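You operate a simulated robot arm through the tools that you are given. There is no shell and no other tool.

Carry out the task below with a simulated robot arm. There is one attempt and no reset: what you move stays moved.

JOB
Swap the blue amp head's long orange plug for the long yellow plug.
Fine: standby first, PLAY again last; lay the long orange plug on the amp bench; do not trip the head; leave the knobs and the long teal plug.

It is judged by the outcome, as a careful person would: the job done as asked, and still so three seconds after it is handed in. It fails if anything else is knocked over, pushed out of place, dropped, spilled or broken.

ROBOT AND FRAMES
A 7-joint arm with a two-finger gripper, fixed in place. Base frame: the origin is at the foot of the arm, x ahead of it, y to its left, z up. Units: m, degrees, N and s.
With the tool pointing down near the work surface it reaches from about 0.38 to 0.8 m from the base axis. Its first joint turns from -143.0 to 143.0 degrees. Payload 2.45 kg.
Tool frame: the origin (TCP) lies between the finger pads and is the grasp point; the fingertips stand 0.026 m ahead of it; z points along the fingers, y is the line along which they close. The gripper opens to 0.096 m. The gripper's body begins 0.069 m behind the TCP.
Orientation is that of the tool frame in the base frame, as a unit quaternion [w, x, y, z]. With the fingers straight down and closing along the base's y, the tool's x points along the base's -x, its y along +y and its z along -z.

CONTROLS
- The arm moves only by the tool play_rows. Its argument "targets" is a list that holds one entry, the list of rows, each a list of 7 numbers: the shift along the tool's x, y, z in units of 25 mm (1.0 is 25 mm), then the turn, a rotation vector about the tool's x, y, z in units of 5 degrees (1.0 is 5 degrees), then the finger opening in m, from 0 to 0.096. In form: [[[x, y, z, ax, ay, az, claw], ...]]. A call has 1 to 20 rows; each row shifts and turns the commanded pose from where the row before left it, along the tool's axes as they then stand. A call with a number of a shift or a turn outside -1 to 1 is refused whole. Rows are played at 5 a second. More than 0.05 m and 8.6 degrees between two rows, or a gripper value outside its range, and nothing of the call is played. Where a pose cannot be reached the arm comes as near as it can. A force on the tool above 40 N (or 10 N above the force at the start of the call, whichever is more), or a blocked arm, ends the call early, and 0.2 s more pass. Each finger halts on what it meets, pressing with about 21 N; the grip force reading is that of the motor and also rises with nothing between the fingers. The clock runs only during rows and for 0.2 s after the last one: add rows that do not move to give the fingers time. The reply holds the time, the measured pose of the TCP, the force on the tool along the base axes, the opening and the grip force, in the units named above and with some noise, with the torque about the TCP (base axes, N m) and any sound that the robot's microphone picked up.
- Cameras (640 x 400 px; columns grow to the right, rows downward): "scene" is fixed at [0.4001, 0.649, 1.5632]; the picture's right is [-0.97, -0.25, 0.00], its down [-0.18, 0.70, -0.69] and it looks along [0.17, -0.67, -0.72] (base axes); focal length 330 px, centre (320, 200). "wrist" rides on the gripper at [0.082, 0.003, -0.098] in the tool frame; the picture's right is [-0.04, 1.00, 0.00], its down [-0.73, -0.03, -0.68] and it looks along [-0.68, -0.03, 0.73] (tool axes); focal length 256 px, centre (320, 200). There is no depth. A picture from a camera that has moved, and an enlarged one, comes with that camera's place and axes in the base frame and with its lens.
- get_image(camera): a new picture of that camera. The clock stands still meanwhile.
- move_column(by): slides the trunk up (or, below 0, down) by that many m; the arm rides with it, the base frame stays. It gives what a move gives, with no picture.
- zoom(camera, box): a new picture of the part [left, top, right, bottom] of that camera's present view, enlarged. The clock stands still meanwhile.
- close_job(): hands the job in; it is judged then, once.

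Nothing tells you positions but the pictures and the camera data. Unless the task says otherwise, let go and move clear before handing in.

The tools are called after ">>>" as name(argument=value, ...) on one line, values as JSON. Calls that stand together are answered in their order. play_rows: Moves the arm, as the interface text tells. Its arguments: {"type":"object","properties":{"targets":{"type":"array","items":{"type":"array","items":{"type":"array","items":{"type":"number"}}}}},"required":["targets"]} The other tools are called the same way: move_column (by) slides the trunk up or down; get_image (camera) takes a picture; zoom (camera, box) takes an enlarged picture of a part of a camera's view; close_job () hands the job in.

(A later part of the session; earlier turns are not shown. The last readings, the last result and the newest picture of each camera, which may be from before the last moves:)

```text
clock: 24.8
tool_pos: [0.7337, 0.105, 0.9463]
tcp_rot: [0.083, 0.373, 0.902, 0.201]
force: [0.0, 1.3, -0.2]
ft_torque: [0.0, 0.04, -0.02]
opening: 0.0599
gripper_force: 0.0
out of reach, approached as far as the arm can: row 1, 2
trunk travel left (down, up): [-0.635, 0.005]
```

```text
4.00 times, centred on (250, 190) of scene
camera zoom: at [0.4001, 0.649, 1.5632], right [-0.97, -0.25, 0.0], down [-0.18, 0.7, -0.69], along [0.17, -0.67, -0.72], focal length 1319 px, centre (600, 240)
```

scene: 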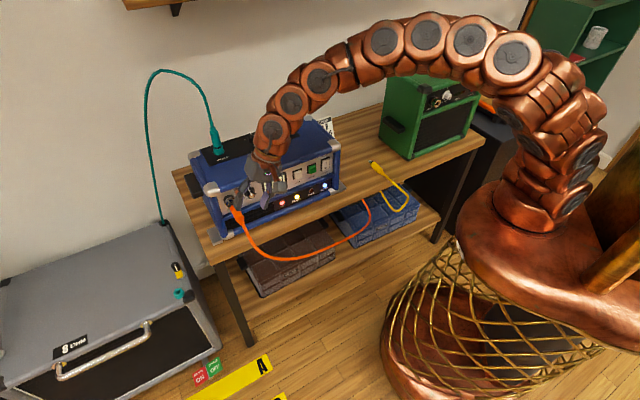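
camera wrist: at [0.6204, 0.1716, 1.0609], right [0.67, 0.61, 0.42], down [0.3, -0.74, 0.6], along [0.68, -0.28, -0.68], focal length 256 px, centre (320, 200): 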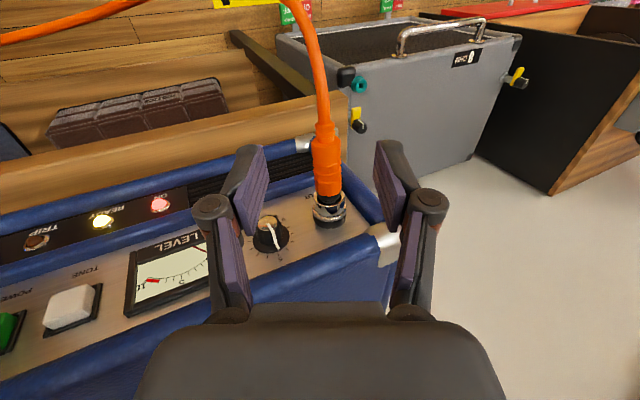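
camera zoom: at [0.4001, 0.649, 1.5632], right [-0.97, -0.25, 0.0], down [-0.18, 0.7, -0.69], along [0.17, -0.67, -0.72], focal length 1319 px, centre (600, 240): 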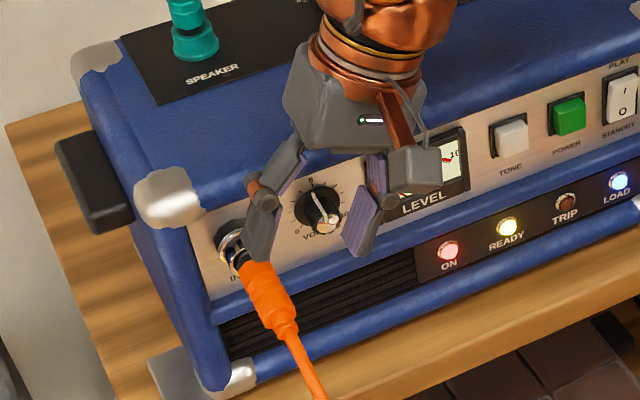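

Progress was blocked by reach again. Let me look at the whole arm shape to understand which limit applies.

>>> get_image(camera="scene")

>>> get_image(camera="wrist")

```text
taken
```

scene: 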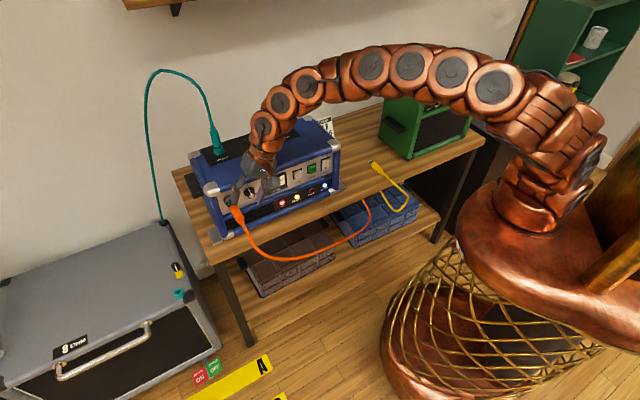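

```text
taken
camera wrist: at [0.6489, 0.1375, 1.0383], right [0.67, 0.61, 0.42], down [0.3, -0.74, 0.6], along [0.68, -0.28, -0.68], focal length 256 px, centre (320, 200)
```

wrist: 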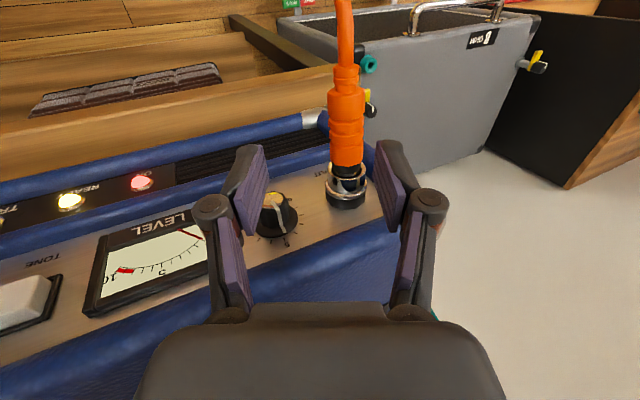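

The arm isn't stretched, so it may be a joint limit or solver issue. I'll test with smaller steps along the tool axis.

>>> play_rows(targets=[[[0, 0.05, 0.2, 0, 0, 0, 0.06], [0, 0.05, 0.2, 0, 0, 0, 0.06], [0, 0, 0, 0, 0, 0, 0.06]]])

```text
clock: 25.6
tool_pos: [0.7347, 0.1063, 0.9464]
tcp_rot: [0.083, 0.374, 0.902, 0.2]
force: [0.8, 0.6, -0.3]
ft_torque: [-0.02, -0.02, 0.04]
opening: 0.0602
gripper_force: 0.0
out of reach, approached as far as the arm can: row 1, 2
trunk travel left (down, up): [-0.635, 0.005]
```

>>> play_rows(targets=[[[0, -0.17, 0.36, 0, 0, 0, 0.06], [0, -0.17, 0.36, 0, 0, 0, 0.06], [0, 0, 0, 0, 0, 0, 0.06]]])

```text
clock: 26.4
tool_pos: [0.7342, 0.1052, 0.9468]
tcp_rot: [0.084, 0.374, 0.902, 0.2]
force: [0.7, 0.5, 0.6]
ft_torque: [-0.01, 0.0, 0.02]
opening: 0.0598
gripper_force: 0.1
out of reach, approached as far as the arm can: row 1, 2
trunk travel left (down, up): [-0.635, 0.005]
```

Downward motion is what's blocked, so raising the trunk was counterproductive. I'll raise the hand, then lower the trunk so that the arm works at a better relative height.

>>> play_rows(targets=[[[0, 0.42, -0.905, 0, 0, 0, 0.06], [0, 0.42, -0.905, 0, 0, 0, 0.06], [0, 0.42, -0.905, 0, 0, 0, 0.06], [0, 0.42, -0.905, 0, 0, 0, 0.06], [0, 0.42, -0.905, 0, 0, 0, 0.06], [0, 0, 0, 0, 0, 0, 0.06]]])

>>> get_image(camera="scene")

```text
clock: 27.8
tool_pos: [0.7354, 0.1084, 1.073]
tcp_rot: [0.083, 0.373, 0.902, 0.2]
force: [1.1, 0.0, -0.2]
ft_torque: [0.0, 0.02, -0.02]
opening: 0.0599
gripper_force: 0.0
trunk travel left (down, up): [-0.635, 0.005]
```

```text
taken
```

scene: 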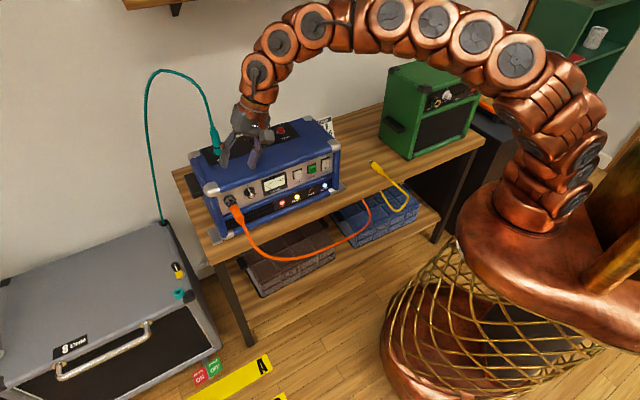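

>>> move_column(by=-0.12)

>>> get_image(camera="wrist")

>>> get_image(camera="scene")

```text
clock: 29.3
tool_pos: [0.7359, 0.1079, 0.9524]
tcp_rot: [0.083, 0.373, 0.902, 0.199]
force: [0.2, 0.6, 0.2]
ft_torque: [0.04, 0.0, -0.03]
opening: 0.06
gripper_force: 0.0
trunk travel left (down, up): [-0.515, 0.125]
```

```text
taken
camera wrist: at [0.6497, 0.1389, 1.0445], right [0.67, 0.61, 0.42], down [0.3, -0.74, 0.6], along [0.68, -0.28, -0.68], focal length 256 px, centre (320, 200)
```

wrist: 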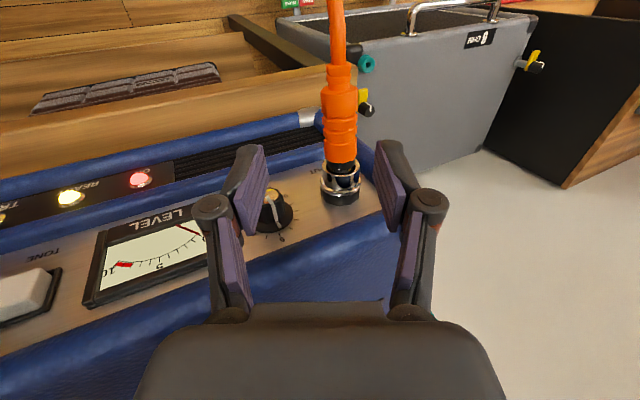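

```text
taken
```

scene: 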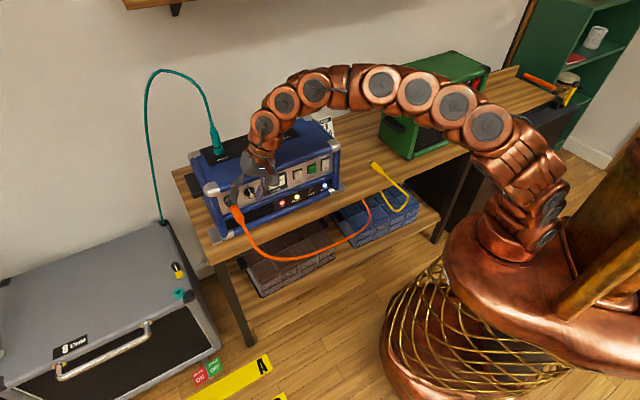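

Now shifting sideways to centre on the plug, then advancing along the tool axis toward it in modest steps.

>>> play_rows(targets=[[[0, 0.54, 0, 0, 0, 0, 0.06], [0, 0, 0.5, 0, 0, 0, 0.06], [0, 0, 0.5, 0, 0, 0, 0.06], [0, 0, 0, 0, 0, 0, 0.06]]])

>>> zoom(camera="wrist", box=[220, 60, 440, 240])

>>> zoom(camera="scene", box=[190, 140, 310, 240])

```text
clock: 30.3
tool_pos: [0.7442, 0.1162, 0.9412]
tcp_rot: [0.082, 0.373, 0.902, 0.2]
force: [0.0, 0.4, 1.2]
ft_torque: [0.04, 0.01, -0.03]
opening: 0.0599
gripper_force: 0.1
out of reach, approached as far as the arm can: row 2, 3
trunk travel left (down, up): [-0.515, 0.125]
```

```text
2.22 times, centred on (330, 150) of wrist
camera zoom: at [0.658, 0.1483, 1.0324], right [0.67, 0.61, 0.42], down [0.3, -0.74, 0.6], along [0.68, -0.28, -0.68], focal length 569 px, centre (298, 311)
```

zoom: 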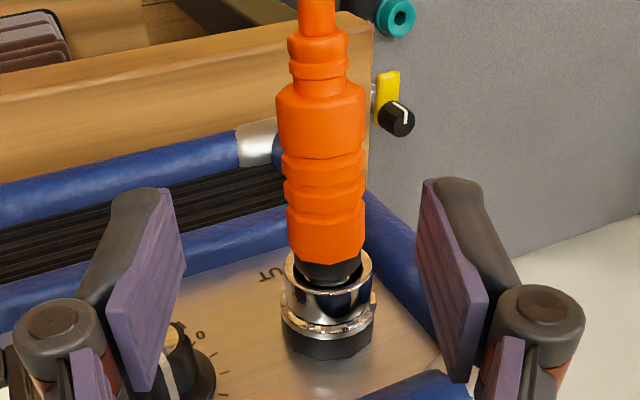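

```text
4.00 times, centred on (250, 190) of scene
camera zoom: at [0.4001, 0.649, 1.5632], right [-0.97, -0.25, 0.0], down [-0.18, 0.7, -0.69], along [0.17, -0.67, -0.72], focal length 1319 px, centre (600, 240)
```

zoom: 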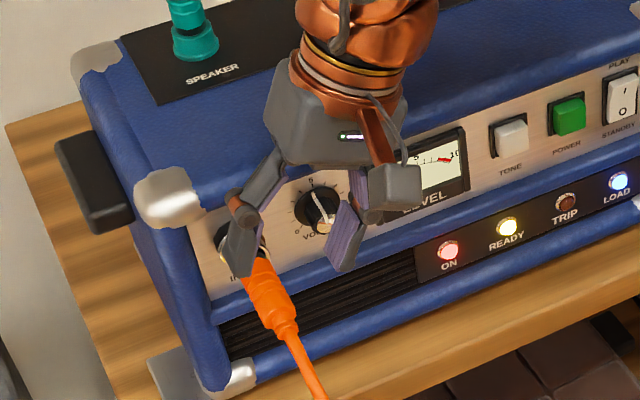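

Still blocked, though the arm isn't stretched. I suspect a wrist-yaw joint limit. I'll test that by backing the yaw off 5° while advancing slightly.

>>> play_rows(targets=[[[0, 0, 0, 0, 0, -1, 0.06], [0, 0, 0.3, 0, 0, 0, 0.06], [0, 0, 0, 0, 0, 0, 0.06]]])

```text
clock: 31.1
tool_pos: [0.7451, 0.1184, 0.9331]
tcp_rot: [0.091, 0.334, 0.917, 0.197]
force: [-0.4, -0.5, -0.2]
ft_torque: [0.01, 0.0, 0.02]
opening: 0.06
gripper_force: 0.2
trunk travel left (down, up): [-0.515, 0.125]
```

Backing off yaw freed it, so the limit is wrist yaw, and the roll made it worse. With the tool vertical directly above the grasp point the yaw should be within range. I'll back off, undo the yaw and roll, and restore the trunk.

>>> play_rows(targets=[[[0, 0, -0.8, 0, 0, 0, 0.06], [0, 0, -0.8, 0, 0, 0, 0.06], [0, 0, -0.8, 0, 0, 0, 0.06], [0, 0, 0, 0, 0, 1, 0.06], [0, 0, 0, 1, 0, 0, 0.06], [0, 0, 0, 1, 0, 0, 0.06], [0, 0, 0, 1, 0, 0, 0.06], [0, 0, 0, 1, 0, 0, 0.06], [0, 0, 0, 1, 0, 0, 0.06], [0, 0, 0, 0, 0, 0, 0.06]]])

>>> move_column(by=0.06)

```text
clock: 33.3
tool_pos: [0.7051, 0.091, 0.9868]
tcp_rot: [0.0, 0.384, 0.923, 0.0]
force: [0.3, 0.5, -0.2]
ft_torque: [-0.02, 0.03, 0.01]
opening: 0.0599
gripper_force: 0.1
out of reach, approached as far as the arm can: row 8, 9
trunk travel left (down, up): [-0.515, 0.125]
```

```text
clock: 34.3
tool_pos: [0.7047, 0.0908, 1.0462]
tcp_rot: [0.0, 0.383, 0.924, -0.001]
force: [0.4, -0.6, 0.4]
ft_torque: [0.01, -0.02, 0.02]
opening: 0.0599
gripper_force: 0.0
trunk travel left (down, up): [-0.575, 0.065]
```

The vertical stretch limit is about r=0.72, so the hand needs to lean. I'll lean it outward along the plug axis (30° tilt, like the switch pose), which should relieve both the stretch and wrist limits.

>>> play_rows(targets=[[[0.8, 0, 0, 0, 0, 0, 0.06], [0.8, 0, 0, 0, 0, 0, 0.06], [0.8, 0, 0, 0, 0, 0, 0.06], [0, 0, 0, 0, -1, 0, 0.06], [0, 0, 0, 0, -1, 0, 0.06], [0, 0, 0, 0, -1, 0, 0.06], [0, 0, 0, 0, -1, 0, 0.06], [0, 0, 0, 0, -1, 0, 0.06], [0, 0, 0, 0, -1, 0, 0.06], [0, 0.75, 0, 0, 0, 0, 0.06], [0, 0.75, 0, 0, 0, 0, 0.06], [0, 0.75, 0, 0, 0, 0, 0.06], [0, 0.75, 0, 0, 0, 0, 0.06], [0, 0, 0, 0, 0, 0, 0.06]]])

>>> get_image(camera="wrist")

>>> get_image(camera="scene")

```text
clock: 37.3
tool_pos: [0.7178, 0.1865, 1.0457]
tcp_rot: [0.239, 0.37, 0.892, -0.099]
force: [-0.2, -0.2, -0.2]
ft_torque: [0.01, -0.02, 0.0]
opening: 0.0599
gripper_force: 0.0
trunk travel left (down, up): [-0.575, 0.065]
```

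```text
taken
camera wrist: at [0.6336, 0.2747, 1.0915], right [0.73, 0.68, 0.02], down [0.19, -0.23, 0.95], along [0.66, -0.69, -0.3], focal length 256 px, centre (320, 200)
```

wrist: 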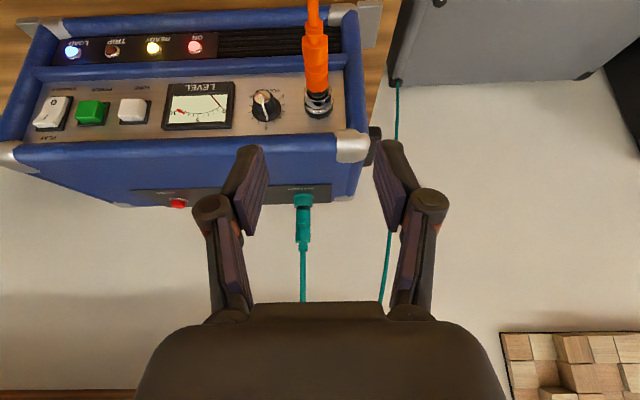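

```text
taken
```

scene: 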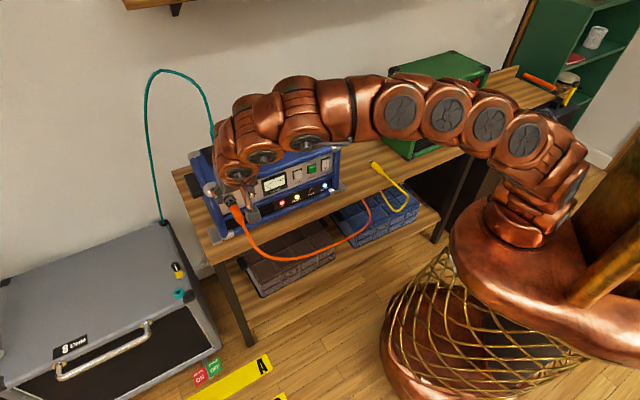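

The 30° lean reaches fine. Now I'll move to about 5 cm above the grasp point on the orange plug and check the alignment.

>>> play_rows(targets=[[[-0.11, -0.018, 0.837, 0, 0, 0, 0.06], [-0.11, -0.018, 0.837, 0, 0, 0, 0.06], [-0.11, -0.018, 0.837, 0, 0, 0, 0.06], [-0.11, -0.018, 0.837, 0, 0, 0, 0.06], [-0.11, -0.018, 0.837, 0, 0, 0, 0.06], [0, 0, 0, 0, 0, 0, 0.06]]])

>>> zoom(camera="wrist", box=[220, 30, 440, 210])

>>> zoom(camera="scene", box=[190, 140, 310, 240])

```text
clock: 38.7
tool_pos: [0.7607, 0.1381, 0.9622]
tcp_rot: [0.239, 0.37, 0.892, -0.098]
force: [0.2, -0.4, -0.2]
ft_torque: [0.03, 0.02, 0.0]
opening: 0.06
gripper_force: 0.1
trunk travel left (down, up): [-0.575, 0.065]
```

```text
2.22 times, centred on (330, 120) of wrist
camera zoom: at [0.6774, 0.2267, 1.0076], right [0.73, 0.68, 0.02], down [0.19, -0.23, 0.95], along [0.66, -0.69, -0.3], focal length 569 px, centre (298, 378)
```

zoom: 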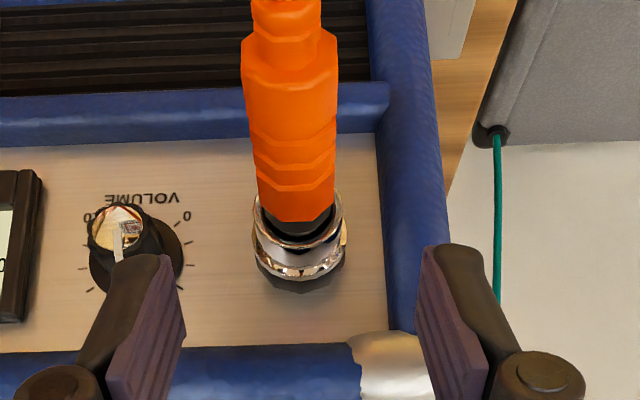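

```text
4.00 times, centred on (250, 190) of scene
camera zoom: at [0.4001, 0.649, 1.5632], right [-0.97, -0.25, 0.0], down [-0.18, 0.7, -0.69], along [0.17, -0.67, -0.72], focal length 1319 px, centre (600, 240)
```

zoom: 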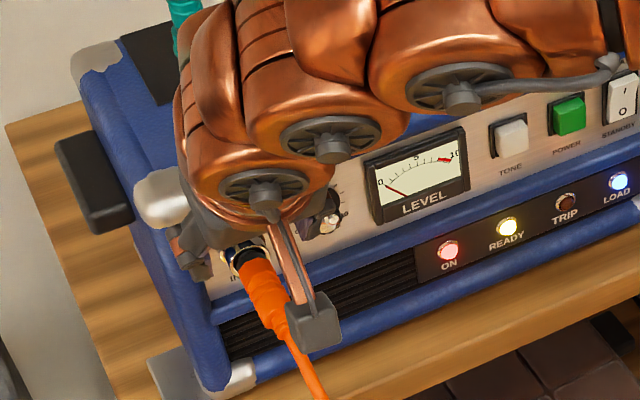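

Alignment is within ~1.5 mm. Descending so the fingers straddle the plug body.

>>> play_rows(targets=[[[0.335, -0.06, 0.58, 0, 0, 0, 0.06], [0.335, 0, 0.58, 0, 0, 0, 0.06], [0.335, 0, 0.58, 0, 0, 0, 0.06], [0, 0, 0, 0, 0, 0, 0.06]]])

>>> get_image(camera="wrist")

>>> zoom(camera="scene", box=[190, 140, 310, 240])

```text
clock: 39.7
tool_pos: [0.7585, 0.1384, 0.913]
tcp_rot: [0.239, 0.369, 0.893, -0.098]
force: [-0.1, -0.4, 0.1]
ft_torque: [0.02, 0.03, 0.0]
opening: 0.0599
gripper_force: 0.1
trunk travel left (down, up): [-0.575, 0.065]
```

```text
taken
camera wrist: at [0.6758, 0.2261, 0.9581], right [0.73, 0.68, 0.02], down [0.19, -0.23, 0.95], along [0.66, -0.69, -0.3], focal length 256 px, centre (320, 200)
```

wrist: 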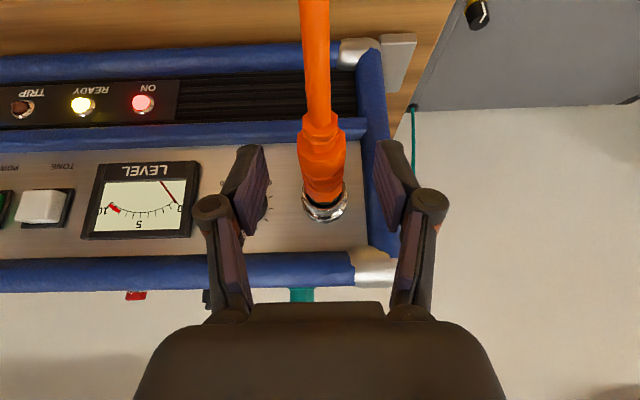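

```text
4.00 times, centred on (250, 190) of scene
camera zoom: at [0.4001, 0.649, 1.5632], right [-0.97, -0.25, 0.0], down [-0.18, 0.7, -0.69], along [0.17, -0.67, -0.72], focal length 1319 px, centre (600, 240)
```

zoom: 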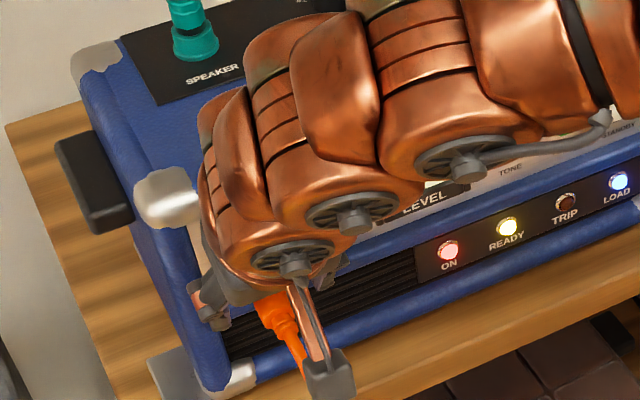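

>>> zoom(camera="wrist", box=[200, 90, 450, 290])

```text
2.00 times, centred on (325, 190) of wrist
camera zoom: at [0.6758, 0.2261, 0.9581], right [0.73, 0.68, 0.02], down [0.19, -0.23, 0.95], along [0.66, -0.69, -0.3], focal length 512 px, centre (310, 220)
```

zoom: 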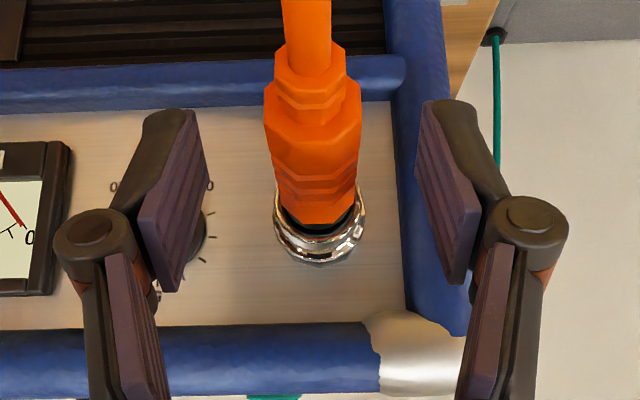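

The plug body is well centred between the pads. Closing the fingers on it.

>>> play_rows(targets=[[[0, 0, 0, 0, 0, 0, 0.03], [0, 0, 0, 0, 0, 0, 0.0], [0, 0, 0, 0, 0, 0, 0.0], [0, 0, 0, 0, 0, 0, 0.0], [0, 0, 0, 0, 0, 0, 0.0], [0, 0, 0, 0, 0, 0, 0.0]]])

>>> zoom(camera="wrist", box=[200, 90, 450, 290])

```text
clock: 41.1
tool_pos: [0.7593, 0.139, 0.912]
tcp_rot: [0.239, 0.369, 0.893, -0.099]
force: [7.0, 6.7, -0.6]
ft_torque: [0.09, -0.1, 0.35]
opening: 0.0211
gripper_force: 20.8
trunk travel left (down, up): [-0.575, 0.065]
```

```text
2.00 times, centred on (325, 190) of wrist
camera zoom: at [0.6761, 0.227, 0.9581], right [0.73, 0.68, 0.02], down [0.19, -0.23, 0.95], along [0.66, -0.69, -0.3], focal length 512 px, centre (310, 220)
```

zoom: 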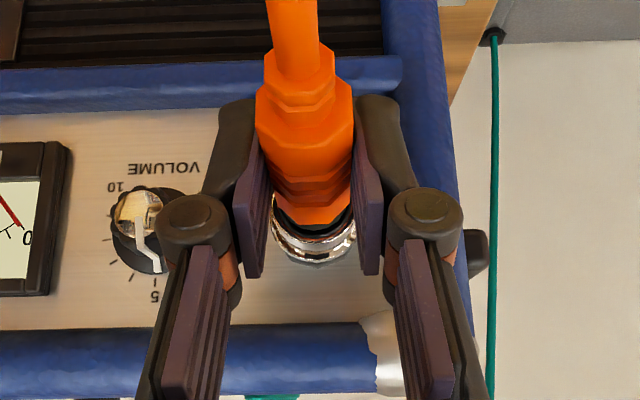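

Gripped at 21 mm with about 10 N sideways load, so I'm ~1 mm off. I'll nudge the hand +1 mm along the panel to relieve it.

>>> play_rows(targets=[[[0, 0.04, 0, 0, 0, 0, 0.0], [0, 0, 0, 0, 0, 0, 0.0]]])

```text
clock: 41.7
tool_pos: [0.7589, 0.1383, 0.9127]
tcp_rot: [0.239, 0.369, 0.893, -0.098]
force: [-0.3, 4.7, 4.6]
ft_torque: [0.0, -0.07, 0.08]
opening: 0.0215
gripper_force: 21.0
trunk travel left (down, up): [-0.575, 0.065]
```

Now pulling straight out along the plug axis in small steps.

>>> play_rows(targets=[[[0.1, 0, -0.0577, 0, 0, 0, 0.0], [0.1732, 0, -0.1, 0, 0, 0, 0.0], [0.1732, 0, -0.1, 0, 0, 0, 0.0], [0.1732, 0, -0.1, 0, 0, 0, 0.0], [0, 0, 0, 0, 0, 0, 0.0]]])

>>> zoom(camera="wrist", box=[200, 90, 450, 290])

```text
clock: 42.9
tool_pos: [0.7477, 0.1505, 0.9115]
tcp_rot: [0.239, 0.37, 0.892, -0.101]
force: [-0.6, -0.5, 0.6]
ft_torque: [0.01, -0.01, -0.01]
opening: 0.0209
gripper_force: 21.0
trunk travel left (down, up): [-0.575, 0.065]
```

```text
2.00 times, centred on (325, 190) of wrist
camera zoom: at [0.6645, 0.2394, 0.957], right [0.73, 0.68, 0.02], down [0.19, -0.23, 0.95], along [0.66, -0.69, -0.3], focal length 512 px, centre (310, 220)
```

zoom: 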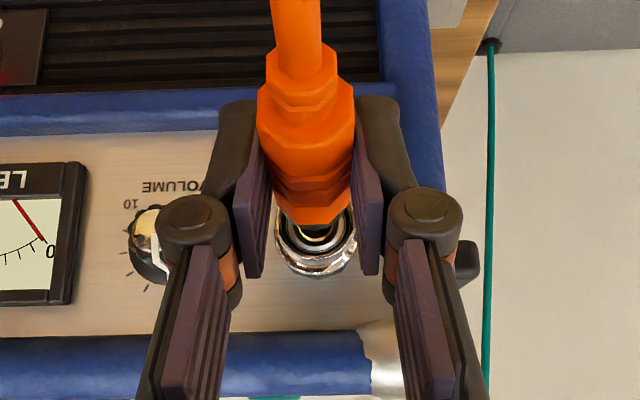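

The plug came free with almost no load. I'll continue straight out by another 7 cm to clear the whole tip.

>>> play_rows(targets=[[[0.3, 0, -0.1732, 0, 0, 0, 0.0], [0.4, 0, -0.231, 0, 0, 0, 0.0], [0.4, 0, -0.231, 0, 0, 0, 0.0], [0.4, 0, -0.231, 0, 0, 0, 0.0], [0.4, 0, -0.231, 0, 0, 0, 0.0], [0.4, 0, -0.231, 0, 0, 0, 0.0], [0, 0, 0, 0, 0, 0, 0.0]]])

>>> get_image(camera="wrist")

>>> get_image(camera="scene")

```text
clock: 44.5
tool_pos: [0.7003, 0.1996, 0.9125]
tcp_rot: [0.239, 0.37, 0.892, -0.099]
force: [-0.9, -0.3, -0.1]
ft_torque: [0.02, 0.0, -0.04]
opening: 0.0212
gripper_force: 20.9
trunk travel left (down, up): [-0.575, 0.065]
```

```text
taken
camera wrist: at [0.6171, 0.2871, 0.9572], right [0.73, 0.68, 0.02], down [0.19, -0.23, 0.95], along [0.66, -0.69, -0.3], focal length 256 px, centre (320, 200)
```

wrist: 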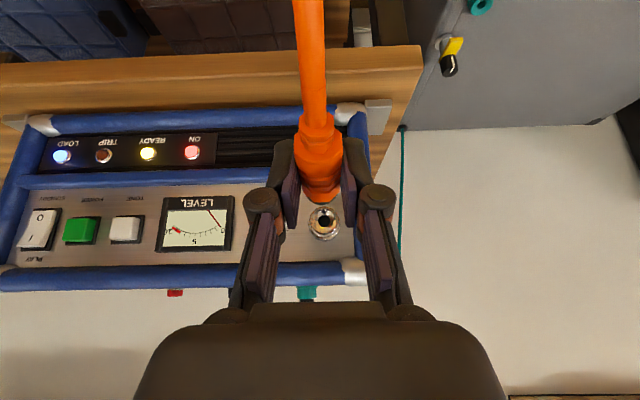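

```text
taken
```

scene: 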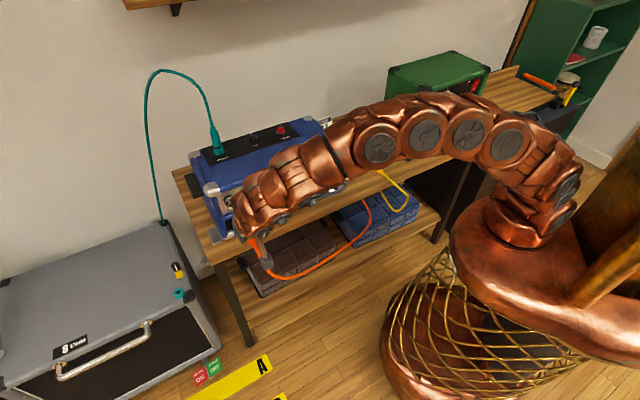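

The orange plug is out, TRIP still dark. The open jack is visible; I'll zoom to fix its position for the insertion later.

>>> zoom(camera="wrist", box=[250, 110, 400, 260])

>>> zoom(camera="scene", box=[200, 170, 420, 290])

```text
2.67 times, centred on (325, 185) of wrist
camera zoom: at [0.6171, 0.2871, 0.9572], right [0.73, 0.68, 0.02], down [0.19, -0.23, 0.95], along [0.66, -0.69, -0.3], focal length 683 px, centre (307, 240)
```

zoom: 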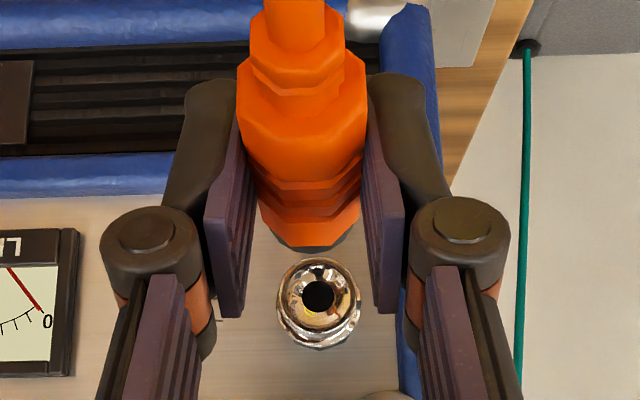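

```text
2.91 times, centred on (310, 230) of scene
camera zoom: at [0.4001, 0.649, 1.5632], right [-0.97, -0.25, 0.0], down [-0.18, 0.7, -0.69], along [0.17, -0.67, -0.72], focal length 959 px, centre (349, 113)
```

zoom: 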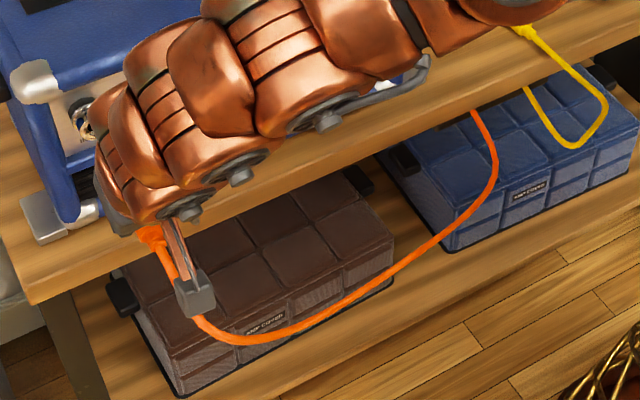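

Jack fixed. Now I'll carry the orange plug up, along the front of the head at safe height, toward the clear bench area between the head and the green cab.

>>> play_rows(targets=[[[-0.458, 0, -0.794, 0, 0, 0, 0.0], [-0.458, 0, -0.794, 0, 0, 0, 0.0], [-0.458, 0, -0.794, 0, 0, 0, 0.0], [-0.458, 0, -0.794, 0, 0, 0, 0.0], [-0.458, 0, -0.794, 0, 0, 0, 0.0], [-0.458, 0, -0.794, 0, 0, 0, 0.0], [0, 0, 0, 0, 0, 0, 0.0]]])

>>> play_rows(targets=[[[-0.155, -0.951, 0.0893, 0, 0, 0, 0], [-0.155, -0.951, 0.0893, 0, 0, 0, 0], [-0.155, -0.951, 0.0893, 0, 0, 0, 0], [-0.155, -0.951, 0.0893, 0, 0, 0, 0], [-0.155, -0.951, 0.0893, 0, 0, 0, 0], [-0.155, -0.951, 0.0893, 0, 0, 0, 0], [-0.155, -0.951, 0.0893, 0, 0, 0, 0], [-0.155, -0.951, 0.0893, 0, 0, 0, 0], [-0.155, -0.951, 0.0893, 0, 0, 0, 0], [-0.155, -0.951, 0.0893, 0, 0, 0, 0], [-0.155, -0.951, 0.0893, 0, 0, 0, 0], [-0.155, -0.951, 0.0893, 0, 0, 0, 0], [-0.155, -0.951, 0.0893, 0, 0, 0, 0], [-0.155, -0.951, 0.0893, 0, 0, 0, 0], [-0.155, -0.951, 0.0893, 0, 0, 0, 0], [0, 0, 0, 0, 0, 0, 0]]])

>>> get_image(camera="wrist")

>>> get_image(camera="scene")

```text
clock: 46.1
tool_pos: [0.6996, 0.1989, 1.0493]
tcp_rot: [0.24, 0.369, 0.892, -0.1]
force: [0.4, 0.1, -0.8]
ft_torque: [0.01, -0.02, 0.04]
opening: 0.0212
gripper_force: 20.9
trunk travel left (down, up): [-0.575, 0.065]
```

```text
clock: 49.5
tool_pos: [0.4951, -0.1013, 1.0517]
tcp_rot: [0.238, 0.371, 0.892, -0.099]
force: [0.1, 0.8, -0.4]
ft_torque: [0.04, 0.03, -0.02]
opening: 0.0214
gripper_force: 21.0
trunk travel left (down, up): [-0.575, 0.065]
```

```text
taken
camera wrist: at [0.4111, -0.014, 1.0975], right [0.73, 0.68, 0.02], down [0.19, -0.23, 0.95], along [0.66, -0.69, -0.3], focal length 256 px, centre (320, 200)
```

wrist: 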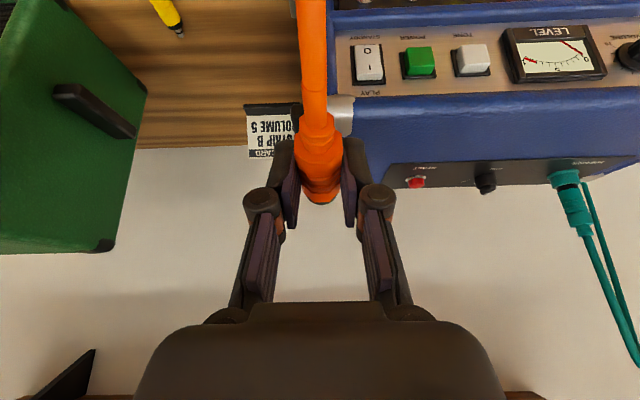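

```text
taken
```

scene: 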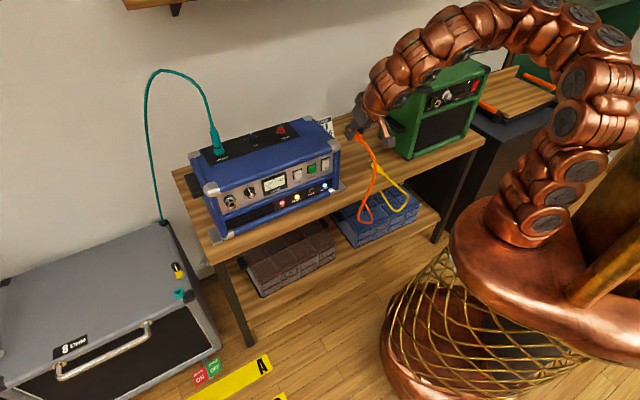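

The plug is past the front of the head with the cable hanging free. Next I'll move in over the clear bench area and look down.

>>> play_rows(targets=[[[-0.831, -0.88, 0.48, 0, 0, 0, 0], [-0.831, -0.88, 0.48, 0, 0, 0, 0], [-0.831, -0.88, 0.48, 0, 0, 0, 0], [-0.831, -0.88, 0.48, 0, 0, 0, 0], [-0.831, -0.88, 0.48, 0, 0, 0, 0], [0, 0, 0, 0, 0, 0, 0]]])

>>> get_image(camera="wrist")

>>> get_image(camera="scene")

```text
clock: 50.9
tool_pos: [0.5043, -0.2634, 1.052]
tcp_rot: [0.239, 0.369, 0.893, -0.099]
force: [0.2, 0.1, -0.5]
ft_torque: [-0.03, -0.03, 0.01]
opening: 0.0213
gripper_force: 20.9
trunk travel left (down, up): [-0.575, 0.065]
```

```text
taken
camera wrist: at [0.4201, -0.1753, 1.0969], right [0.73, 0.68, 0.02], down [0.19, -0.23, 0.95], along [0.66, -0.69, -0.3], focal length 256 px, centre (320, 200)
```

wrist: 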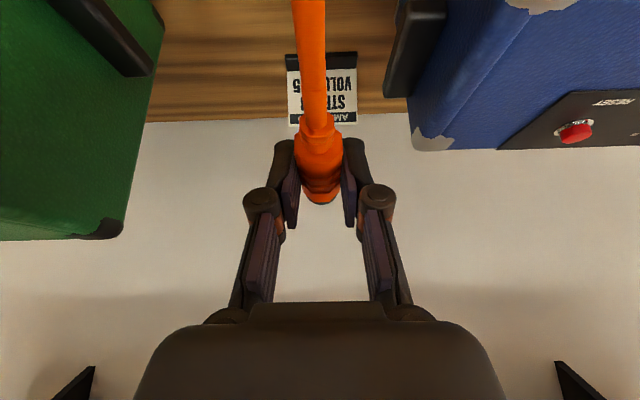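

```text
taken
```

scene: 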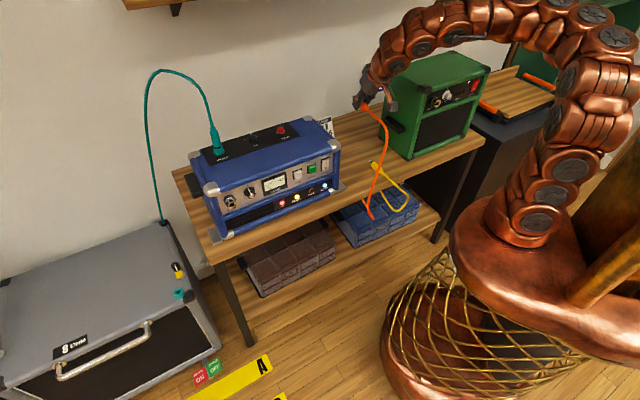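

Positioned over the clear spot (t≈0.17), clear of both cabs. Descending in two stages.

>>> play_rows(targets=[[[0.5, 0, 0.866, 0, 0, 0, 0], [0.5, 0, 0.866, 0, 0, 0, 0], [0.5, 0, 0.866, 0, 0, 0, 0], [0.5, 0, 0.866, 0, 0, 0, 0], [0.5, 0, 0.866, 0, 0, 0, 0], [0.5, 0, 0.866, 0, 0, 0, 0], [0.5, 0, 0.866, 0, 0, 0, 0], [0.5, 0, 0.866, 0, 0, 0, 0], [0, 0, 0, 0, 0, 0, 0]]])

>>> get_image(camera="wrist")

>>> get_image(camera="scene")

```text
clock: 52.9
tool_pos: [0.5014, -0.2641, 0.8536]
tcp_rot: [0.239, 0.37, 0.892, -0.099]
force: [-0.6, -0.2, -0.2]
ft_torque: [0.04, -0.02, 0.01]
opening: 0.0212
gripper_force: 20.9
trunk travel left (down, up): [-0.575, 0.065]
```

```text
taken
camera wrist: at [0.4187, -0.1765, 0.8986], right [0.73, 0.68, 0.02], down [0.19, -0.23, 0.95], along [0.66, -0.69, -0.3], focal length 256 px, centre (320, 200)
```

wrist: 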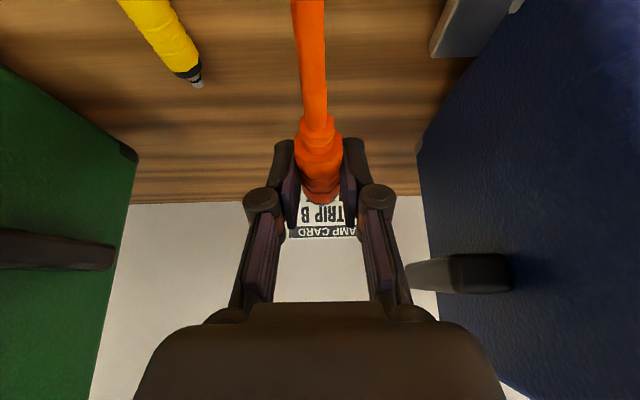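

```text
taken
```

scene: 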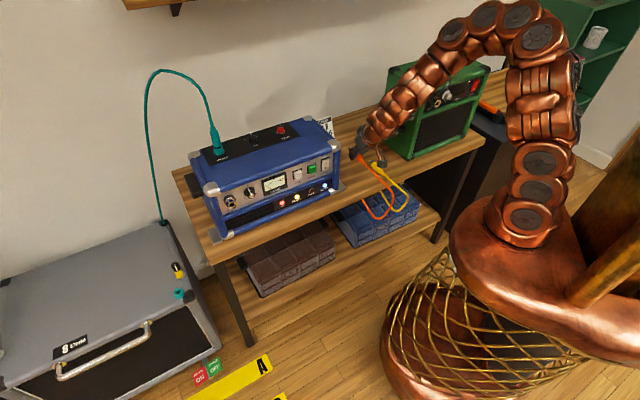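

>>> play_rows(targets=[[[0.4, 0, 0.693, 0, 0, 0, 0], [0.4, 0, 0.693, 0, 0, 0, 0], [0.3, 0, 0.52, 0, 0, 0, 0], [0.1, 0, 0.173, 0, 0, 0, 0], [0, 0, 0, 0, 0, 0, 0]]])

>>> get_image(camera="wrist")

>>> zoom(camera="scene", box=[310, 120, 450, 230])

```text
clock: 54.1
tool_pos: [0.5012, -0.2642, 0.7921]
tcp_rot: [0.239, 0.37, 0.892, -0.099]
force: [-0.1, 0.1, -1.1]
ft_torque: [-0.01, -0.03, -0.01]
opening: 0.0209
gripper_force: 21.5
trunk travel left (down, up): [-0.575, 0.065]
```

```text
taken
camera wrist: at [0.4186, -0.176, 0.8373], right [0.73, 0.68, 0.02], down [0.19, -0.23, 0.95], along [0.66, -0.69, -0.3], focal length 256 px, centre (320, 200)
```

wrist: 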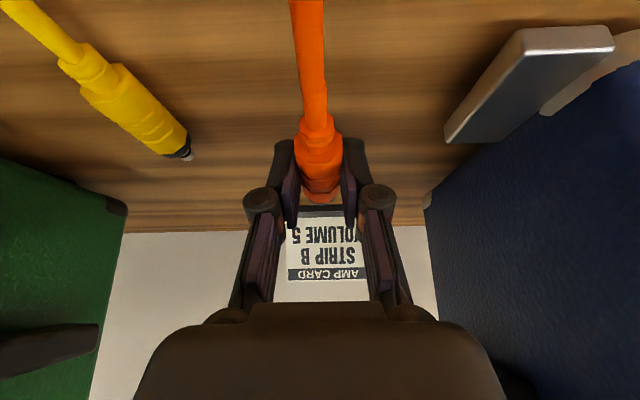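

```text
3.64 times, centred on (380, 175) of scene
camera zoom: at [0.4001, 0.649, 1.5632], right [-0.97, -0.25, 0.0], down [-0.18, 0.7, -0.69], along [0.17, -0.67, -0.72], focal length 1199 px, centre (102, 291)
```

zoom: 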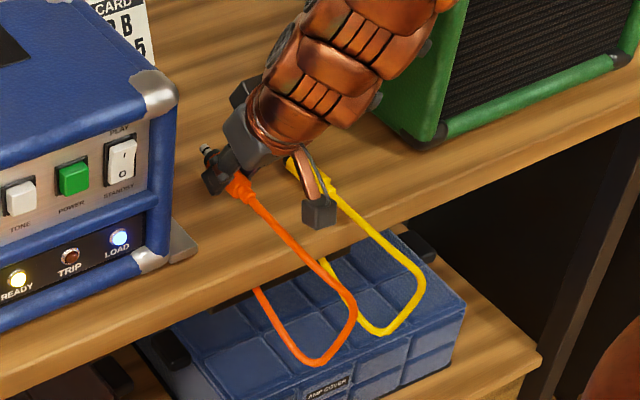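

Just above the bench now. Lowering in 2 mm steps until the plug touches.

>>> play_rows(targets=[[[0.04, 0, 0.0693, 0, 0, 0, 0], [0.04, 0, 0.0693, 0, 0, 0, 0], [0.04, 0, 0.0693, 0, 0, 0, 0], [0.04, 0, 0.0693, 0, 0, 0, 0], [0, 0, 0, 0, 0, 0, 0]]])

```text
clock: 55.3
tool_pos: [0.502, -0.2654, 0.7847]
tcp_rot: [0.239, 0.371, 0.892, -0.099]
force: [-1.0, -0.4, 0.1]
ft_torque: [0.01, 0.01, 0.0]
opening: 0.0211
gripper_force: 20.9
trunk travel left (down, up): [-0.575, 0.065]
```

>>> play_rows(targets=[[[0.03, 0, 0.052, 0, 0, 0, 0], [0.03, 0, 0.052, 0, 0, 0, 0], [0.03, 0, 0.052, 0, 0, 0, 0], [0, 0, 0, 0, 0, 0, 0]]])

>>> zoom(camera="scene", box=[340, 145, 400, 190])

```text
clock: 56.3
tool_pos: [0.5029, -0.264, 0.7791]
tcp_rot: [0.239, 0.37, 0.892, -0.099]
force: [0.2, 0.6, -0.9]
ft_torque: [0.03, 0.0, -0.02]
opening: 0.0215
gripper_force: 21.6
trunk travel left (down, up): [-0.575, 0.065]
```

```text
8.89 times, centred on (370, 168) of scene
camera zoom: at [0.4001, 0.649, 1.5632], right [-0.97, -0.25, 0.0], down [-0.18, 0.7, -0.69], along [0.17, -0.67, -0.72], focal length 2932 px, centre (-124, 489)
```

zoom: 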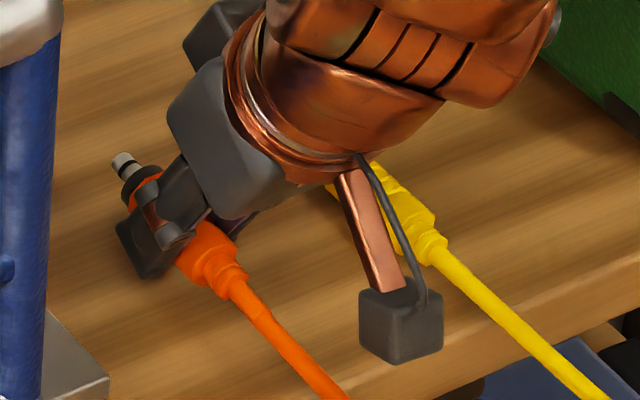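

>>> play_rows(targets=[[[0.03, 0, 0.052, 0, 0, 0, 0], [0.03, 0, 0.052, 0, 0, 0, 0], [0, 0, 0, 0, 0, 0, 0]]])

```text
clock: 57.1
tool_pos: [0.5016, -0.2637, 0.7765]
tcp_rot: [0.239, 0.37, 0.892, -0.1]
force: [0.1, 0.2, 0.8]
ft_torque: [0.01, 0.02, -0.03]
opening: 0.0212
gripper_force: 20.7
trunk travel left (down, up): [-0.575, 0.065]
```

>>> play_rows(targets=[[[0.03, 0, 0.052, 0, 0, 0, 0], [0.02, 0, 0.0346, 0, 0, 0, 0], [0, 0, 0, 0, 0, 0, 0]]])

```text
clock: 57.9
tool_pos: [0.5031, -0.2633, 0.7749]
tcp_rot: [0.239, 0.37, 0.892, -0.099]
force: [-0.5, -0.7, 0.2]
ft_torque: [0.01, 0.03, 0.02]
opening: 0.0212
gripper_force: 20.6
trunk travel left (down, up): [-0.575, 0.065]
```

>>> play_rows(targets=[[[0.03, 0, 0.052, 0, 0, 0, 0], [0.03, 0, 0.052, 0, 0, 0, 0], [0, 0, 0, 0, 0, 0, 0]]])

>>> zoom(camera="scene", box=[340, 145, 400, 190])

>>> get_image(camera="wrist")

```text
clock: 58.7
tool_pos: [0.5029, -0.2632, 0.7687]
tcp_rot: [0.239, 0.371, 0.892, -0.1]
force: [-0.7, 0.3, -0.5]
ft_torque: [0.01, 0.0, 0.0]
opening: 0.021
gripper_force: 21.4
trunk travel left (down, up): [-0.575, 0.065]
```

```text
8.89 times, centred on (370, 168) of scene
camera zoom: at [0.4001, 0.649, 1.5632], right [-0.97, -0.25, 0.0], down [-0.18, 0.7, -0.69], along [0.17, -0.67, -0.72], focal length 2932 px, centre (-124, 489)
```

zoom: 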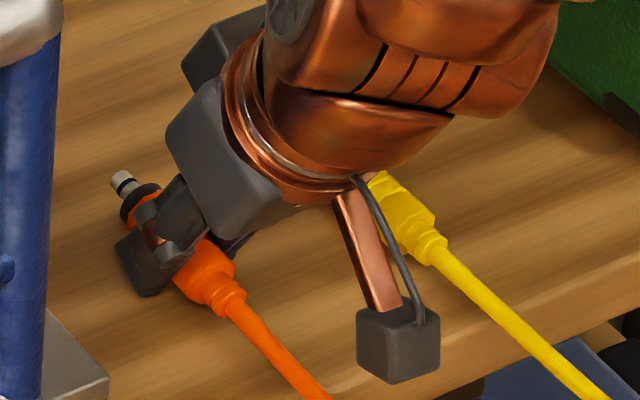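

```text
taken
camera wrist: at [0.4189, -0.1754, 0.8158], right [0.73, 0.68, 0.02], down [0.19, -0.23, 0.95], along [0.66, -0.69, -0.3], focal length 256 px, centre (320, 200)
```

wrist: 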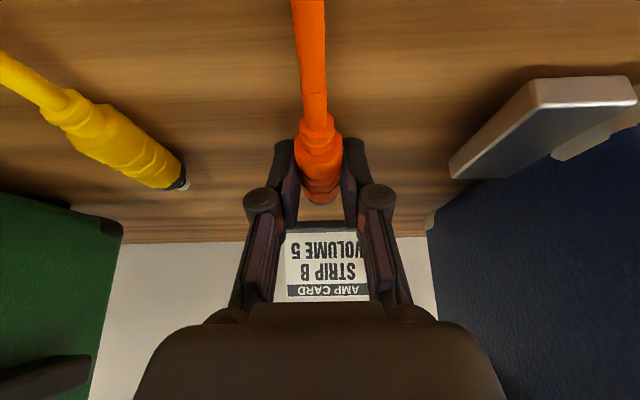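

No contact yet; the bench is a bit lower than I estimated. Continuing down in small steps.

>>> play_rows(targets=[[[0.03, 0, 0.052, 0, 0, 0, 0], [0.03, 0, 0.052, 0, 0, 0, 0], [0, 0, 0, 0, 0, 0, 0]]])

```text
clock: 59.5
tool_pos: [0.502, -0.2629, 0.7693]
tcp_rot: [0.24, 0.369, 0.893, -0.099]
force: [1.2, 4.4, 15.7]
ft_torque: [0.13, -0.06, 0.06]
opening: 0.0214
gripper_force: 20.9
trunk travel left (down, up): [-0.575, 0.065]
```

Contact with about 16 N upward, so the bench top is at ≈0.740. I'll ease off 1 mm and open the fingers to let the plug rest.

>>> play_rows(targets=[[[-0.02, 0, -0.035, 0, 0, 0, 0.0], [0, 0, 0, 0, 0, 0, 0.03], [0, 0, 0, 0, 0, 0, 0.045], [0, 0, 0, 0, 0, 0, 0.055], [0, 0, 0, 0, 0, 0, 0.055], [0, 0, 0, 0, 0, 0, 0.055]]])

>>> get_image(camera="wrist")

>>> zoom(camera="scene", box=[340, 145, 400, 190])

```text
clock: 60.9
tool_pos: [0.5015, -0.2633, 0.7684]
tcp_rot: [0.239, 0.37, 0.892, -0.099]
force: [-0.3, 0.0, 0.4]
ft_torque: [0.0, -0.02, 0.03]
opening: 0.0549
gripper_force: 0.0
trunk travel left (down, up): [-0.575, 0.065]
```

```text
taken
camera wrist: at [0.4189, -0.1755, 0.8144], right [0.73, 0.68, 0.02], down [0.19, -0.23, 0.95], along [0.66, -0.69, -0.3], focal length 256 px, centre (320, 200)
```

wrist: 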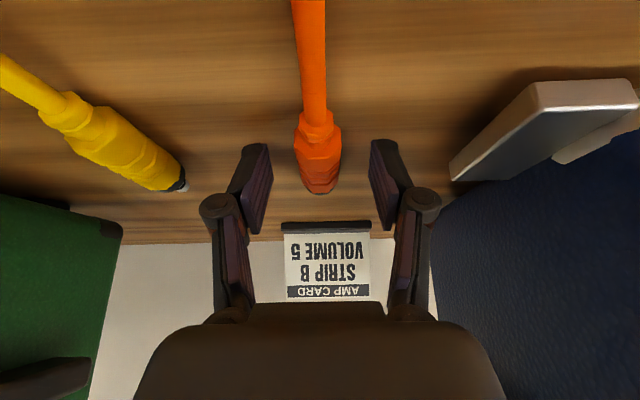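

```text
8.89 times, centred on (370, 168) of scene
camera zoom: at [0.4001, 0.649, 1.5632], right [-0.97, -0.25, 0.0], down [-0.18, 0.7, -0.69], along [0.17, -0.67, -0.72], focal length 2932 px, centre (-124, 489)
```

zoom: 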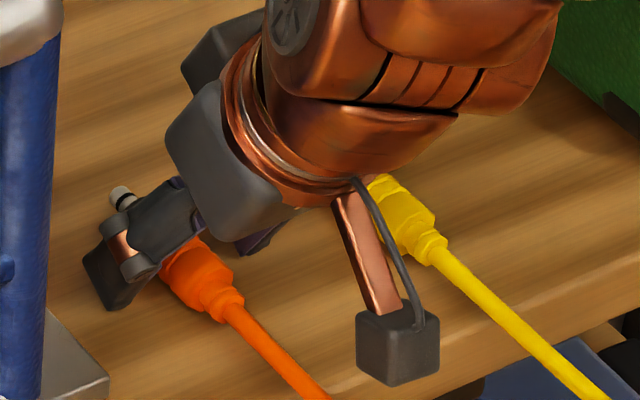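

>>> zoom(camera="wrist", box=[250, 110, 400, 260])

>>> zoom(camera="wrist", box=[0, 40, 210, 220])

```text
2.67 times, centred on (325, 185) of wrist
camera zoom: at [0.4189, -0.1755, 0.8144], right [0.73, 0.68, 0.02], down [0.19, -0.23, 0.95], along [0.66, -0.69, -0.3], focal length 683 px, centre (307, 240)
```

zoom: 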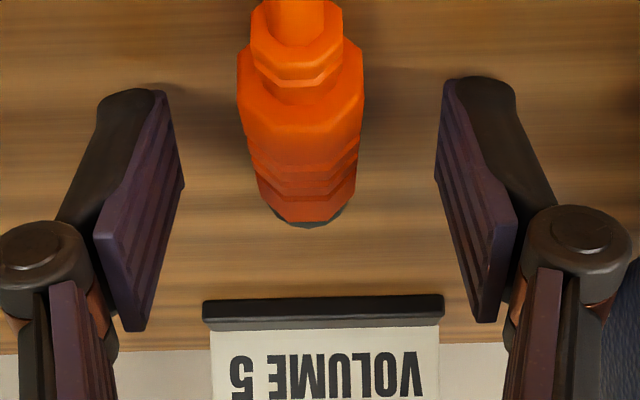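

```text
2.22 times, centred on (105, 130) of wrist
camera zoom: at [0.4189, -0.1755, 0.8144], right [0.73, 0.68, 0.02], down [0.19, -0.23, 0.95], along [0.66, -0.69, -0.3], focal length 569 px, centre (798, 356)
```

zoom: 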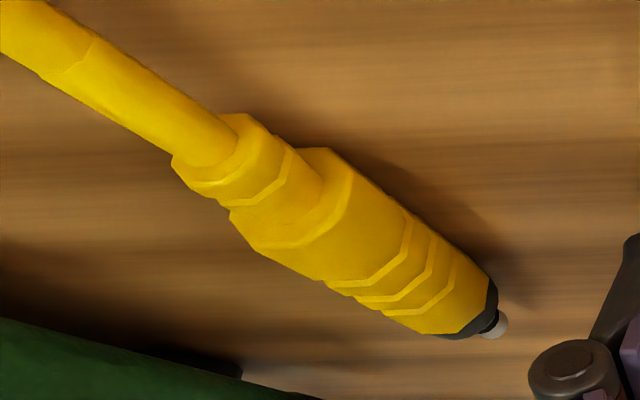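

The orange plug is resting on the bench. I'll lift away straight up, check that it stays, then move over the yellow plug.

>>> play_rows(targets=[[[-0.2, 0, -0.346, 0, 0, 0, 0.055], [-0.4, 0, -0.693, 0, 0, 0, 0.06], [-0.5, 0, -0.866, 0, 0, 0, 0.06], [-0.5, 0, -0.866, 0, 0, 0, 0.06], [0, 0, 0, 0, 0, 0, 0.06]]])

>>> get_image(camera="wrist")

>>> zoom(camera="scene", box=[330, 130, 450, 220])

```text
clock: 62.1
tool_pos: [0.5031, -0.2629, 0.8481]
tcp_rot: [0.24, 0.369, 0.892, -0.098]
force: [0.0, 0.1, 0.7]
ft_torque: [-0.02, 0.01, -0.01]
opening: 0.0601
gripper_force: 0.0
trunk travel left (down, up): [-0.575, 0.065]
```

```text
taken
camera wrist: at [0.4192, -0.1751, 0.8938], right [0.73, 0.68, 0.02], down [0.19, -0.23, 0.95], along [0.65, -0.69, -0.3], focal length 256 px, centre (320, 200)
```

wrist: 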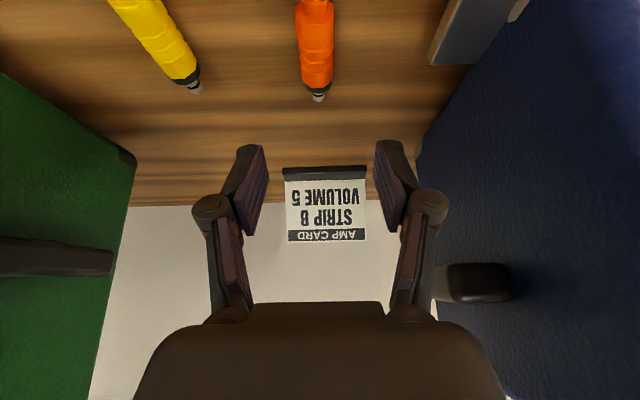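

```text
4.44 times, centred on (390, 175) of scene
camera zoom: at [0.4001, 0.649, 1.5632], right [-0.97, -0.25, 0.0], down [-0.18, 0.7, -0.69], along [0.17, -0.67, -0.72], focal length 1466 px, centre (9, 311)
```

zoom: 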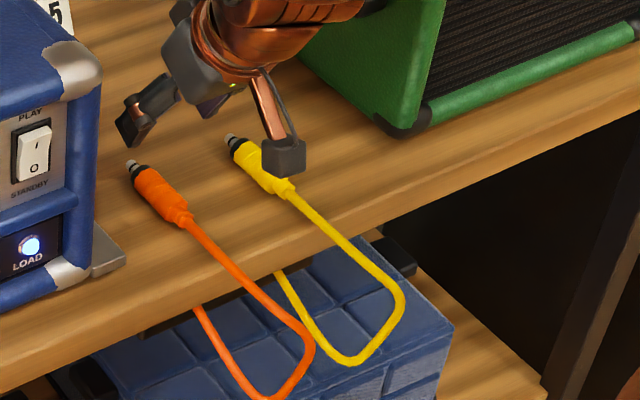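

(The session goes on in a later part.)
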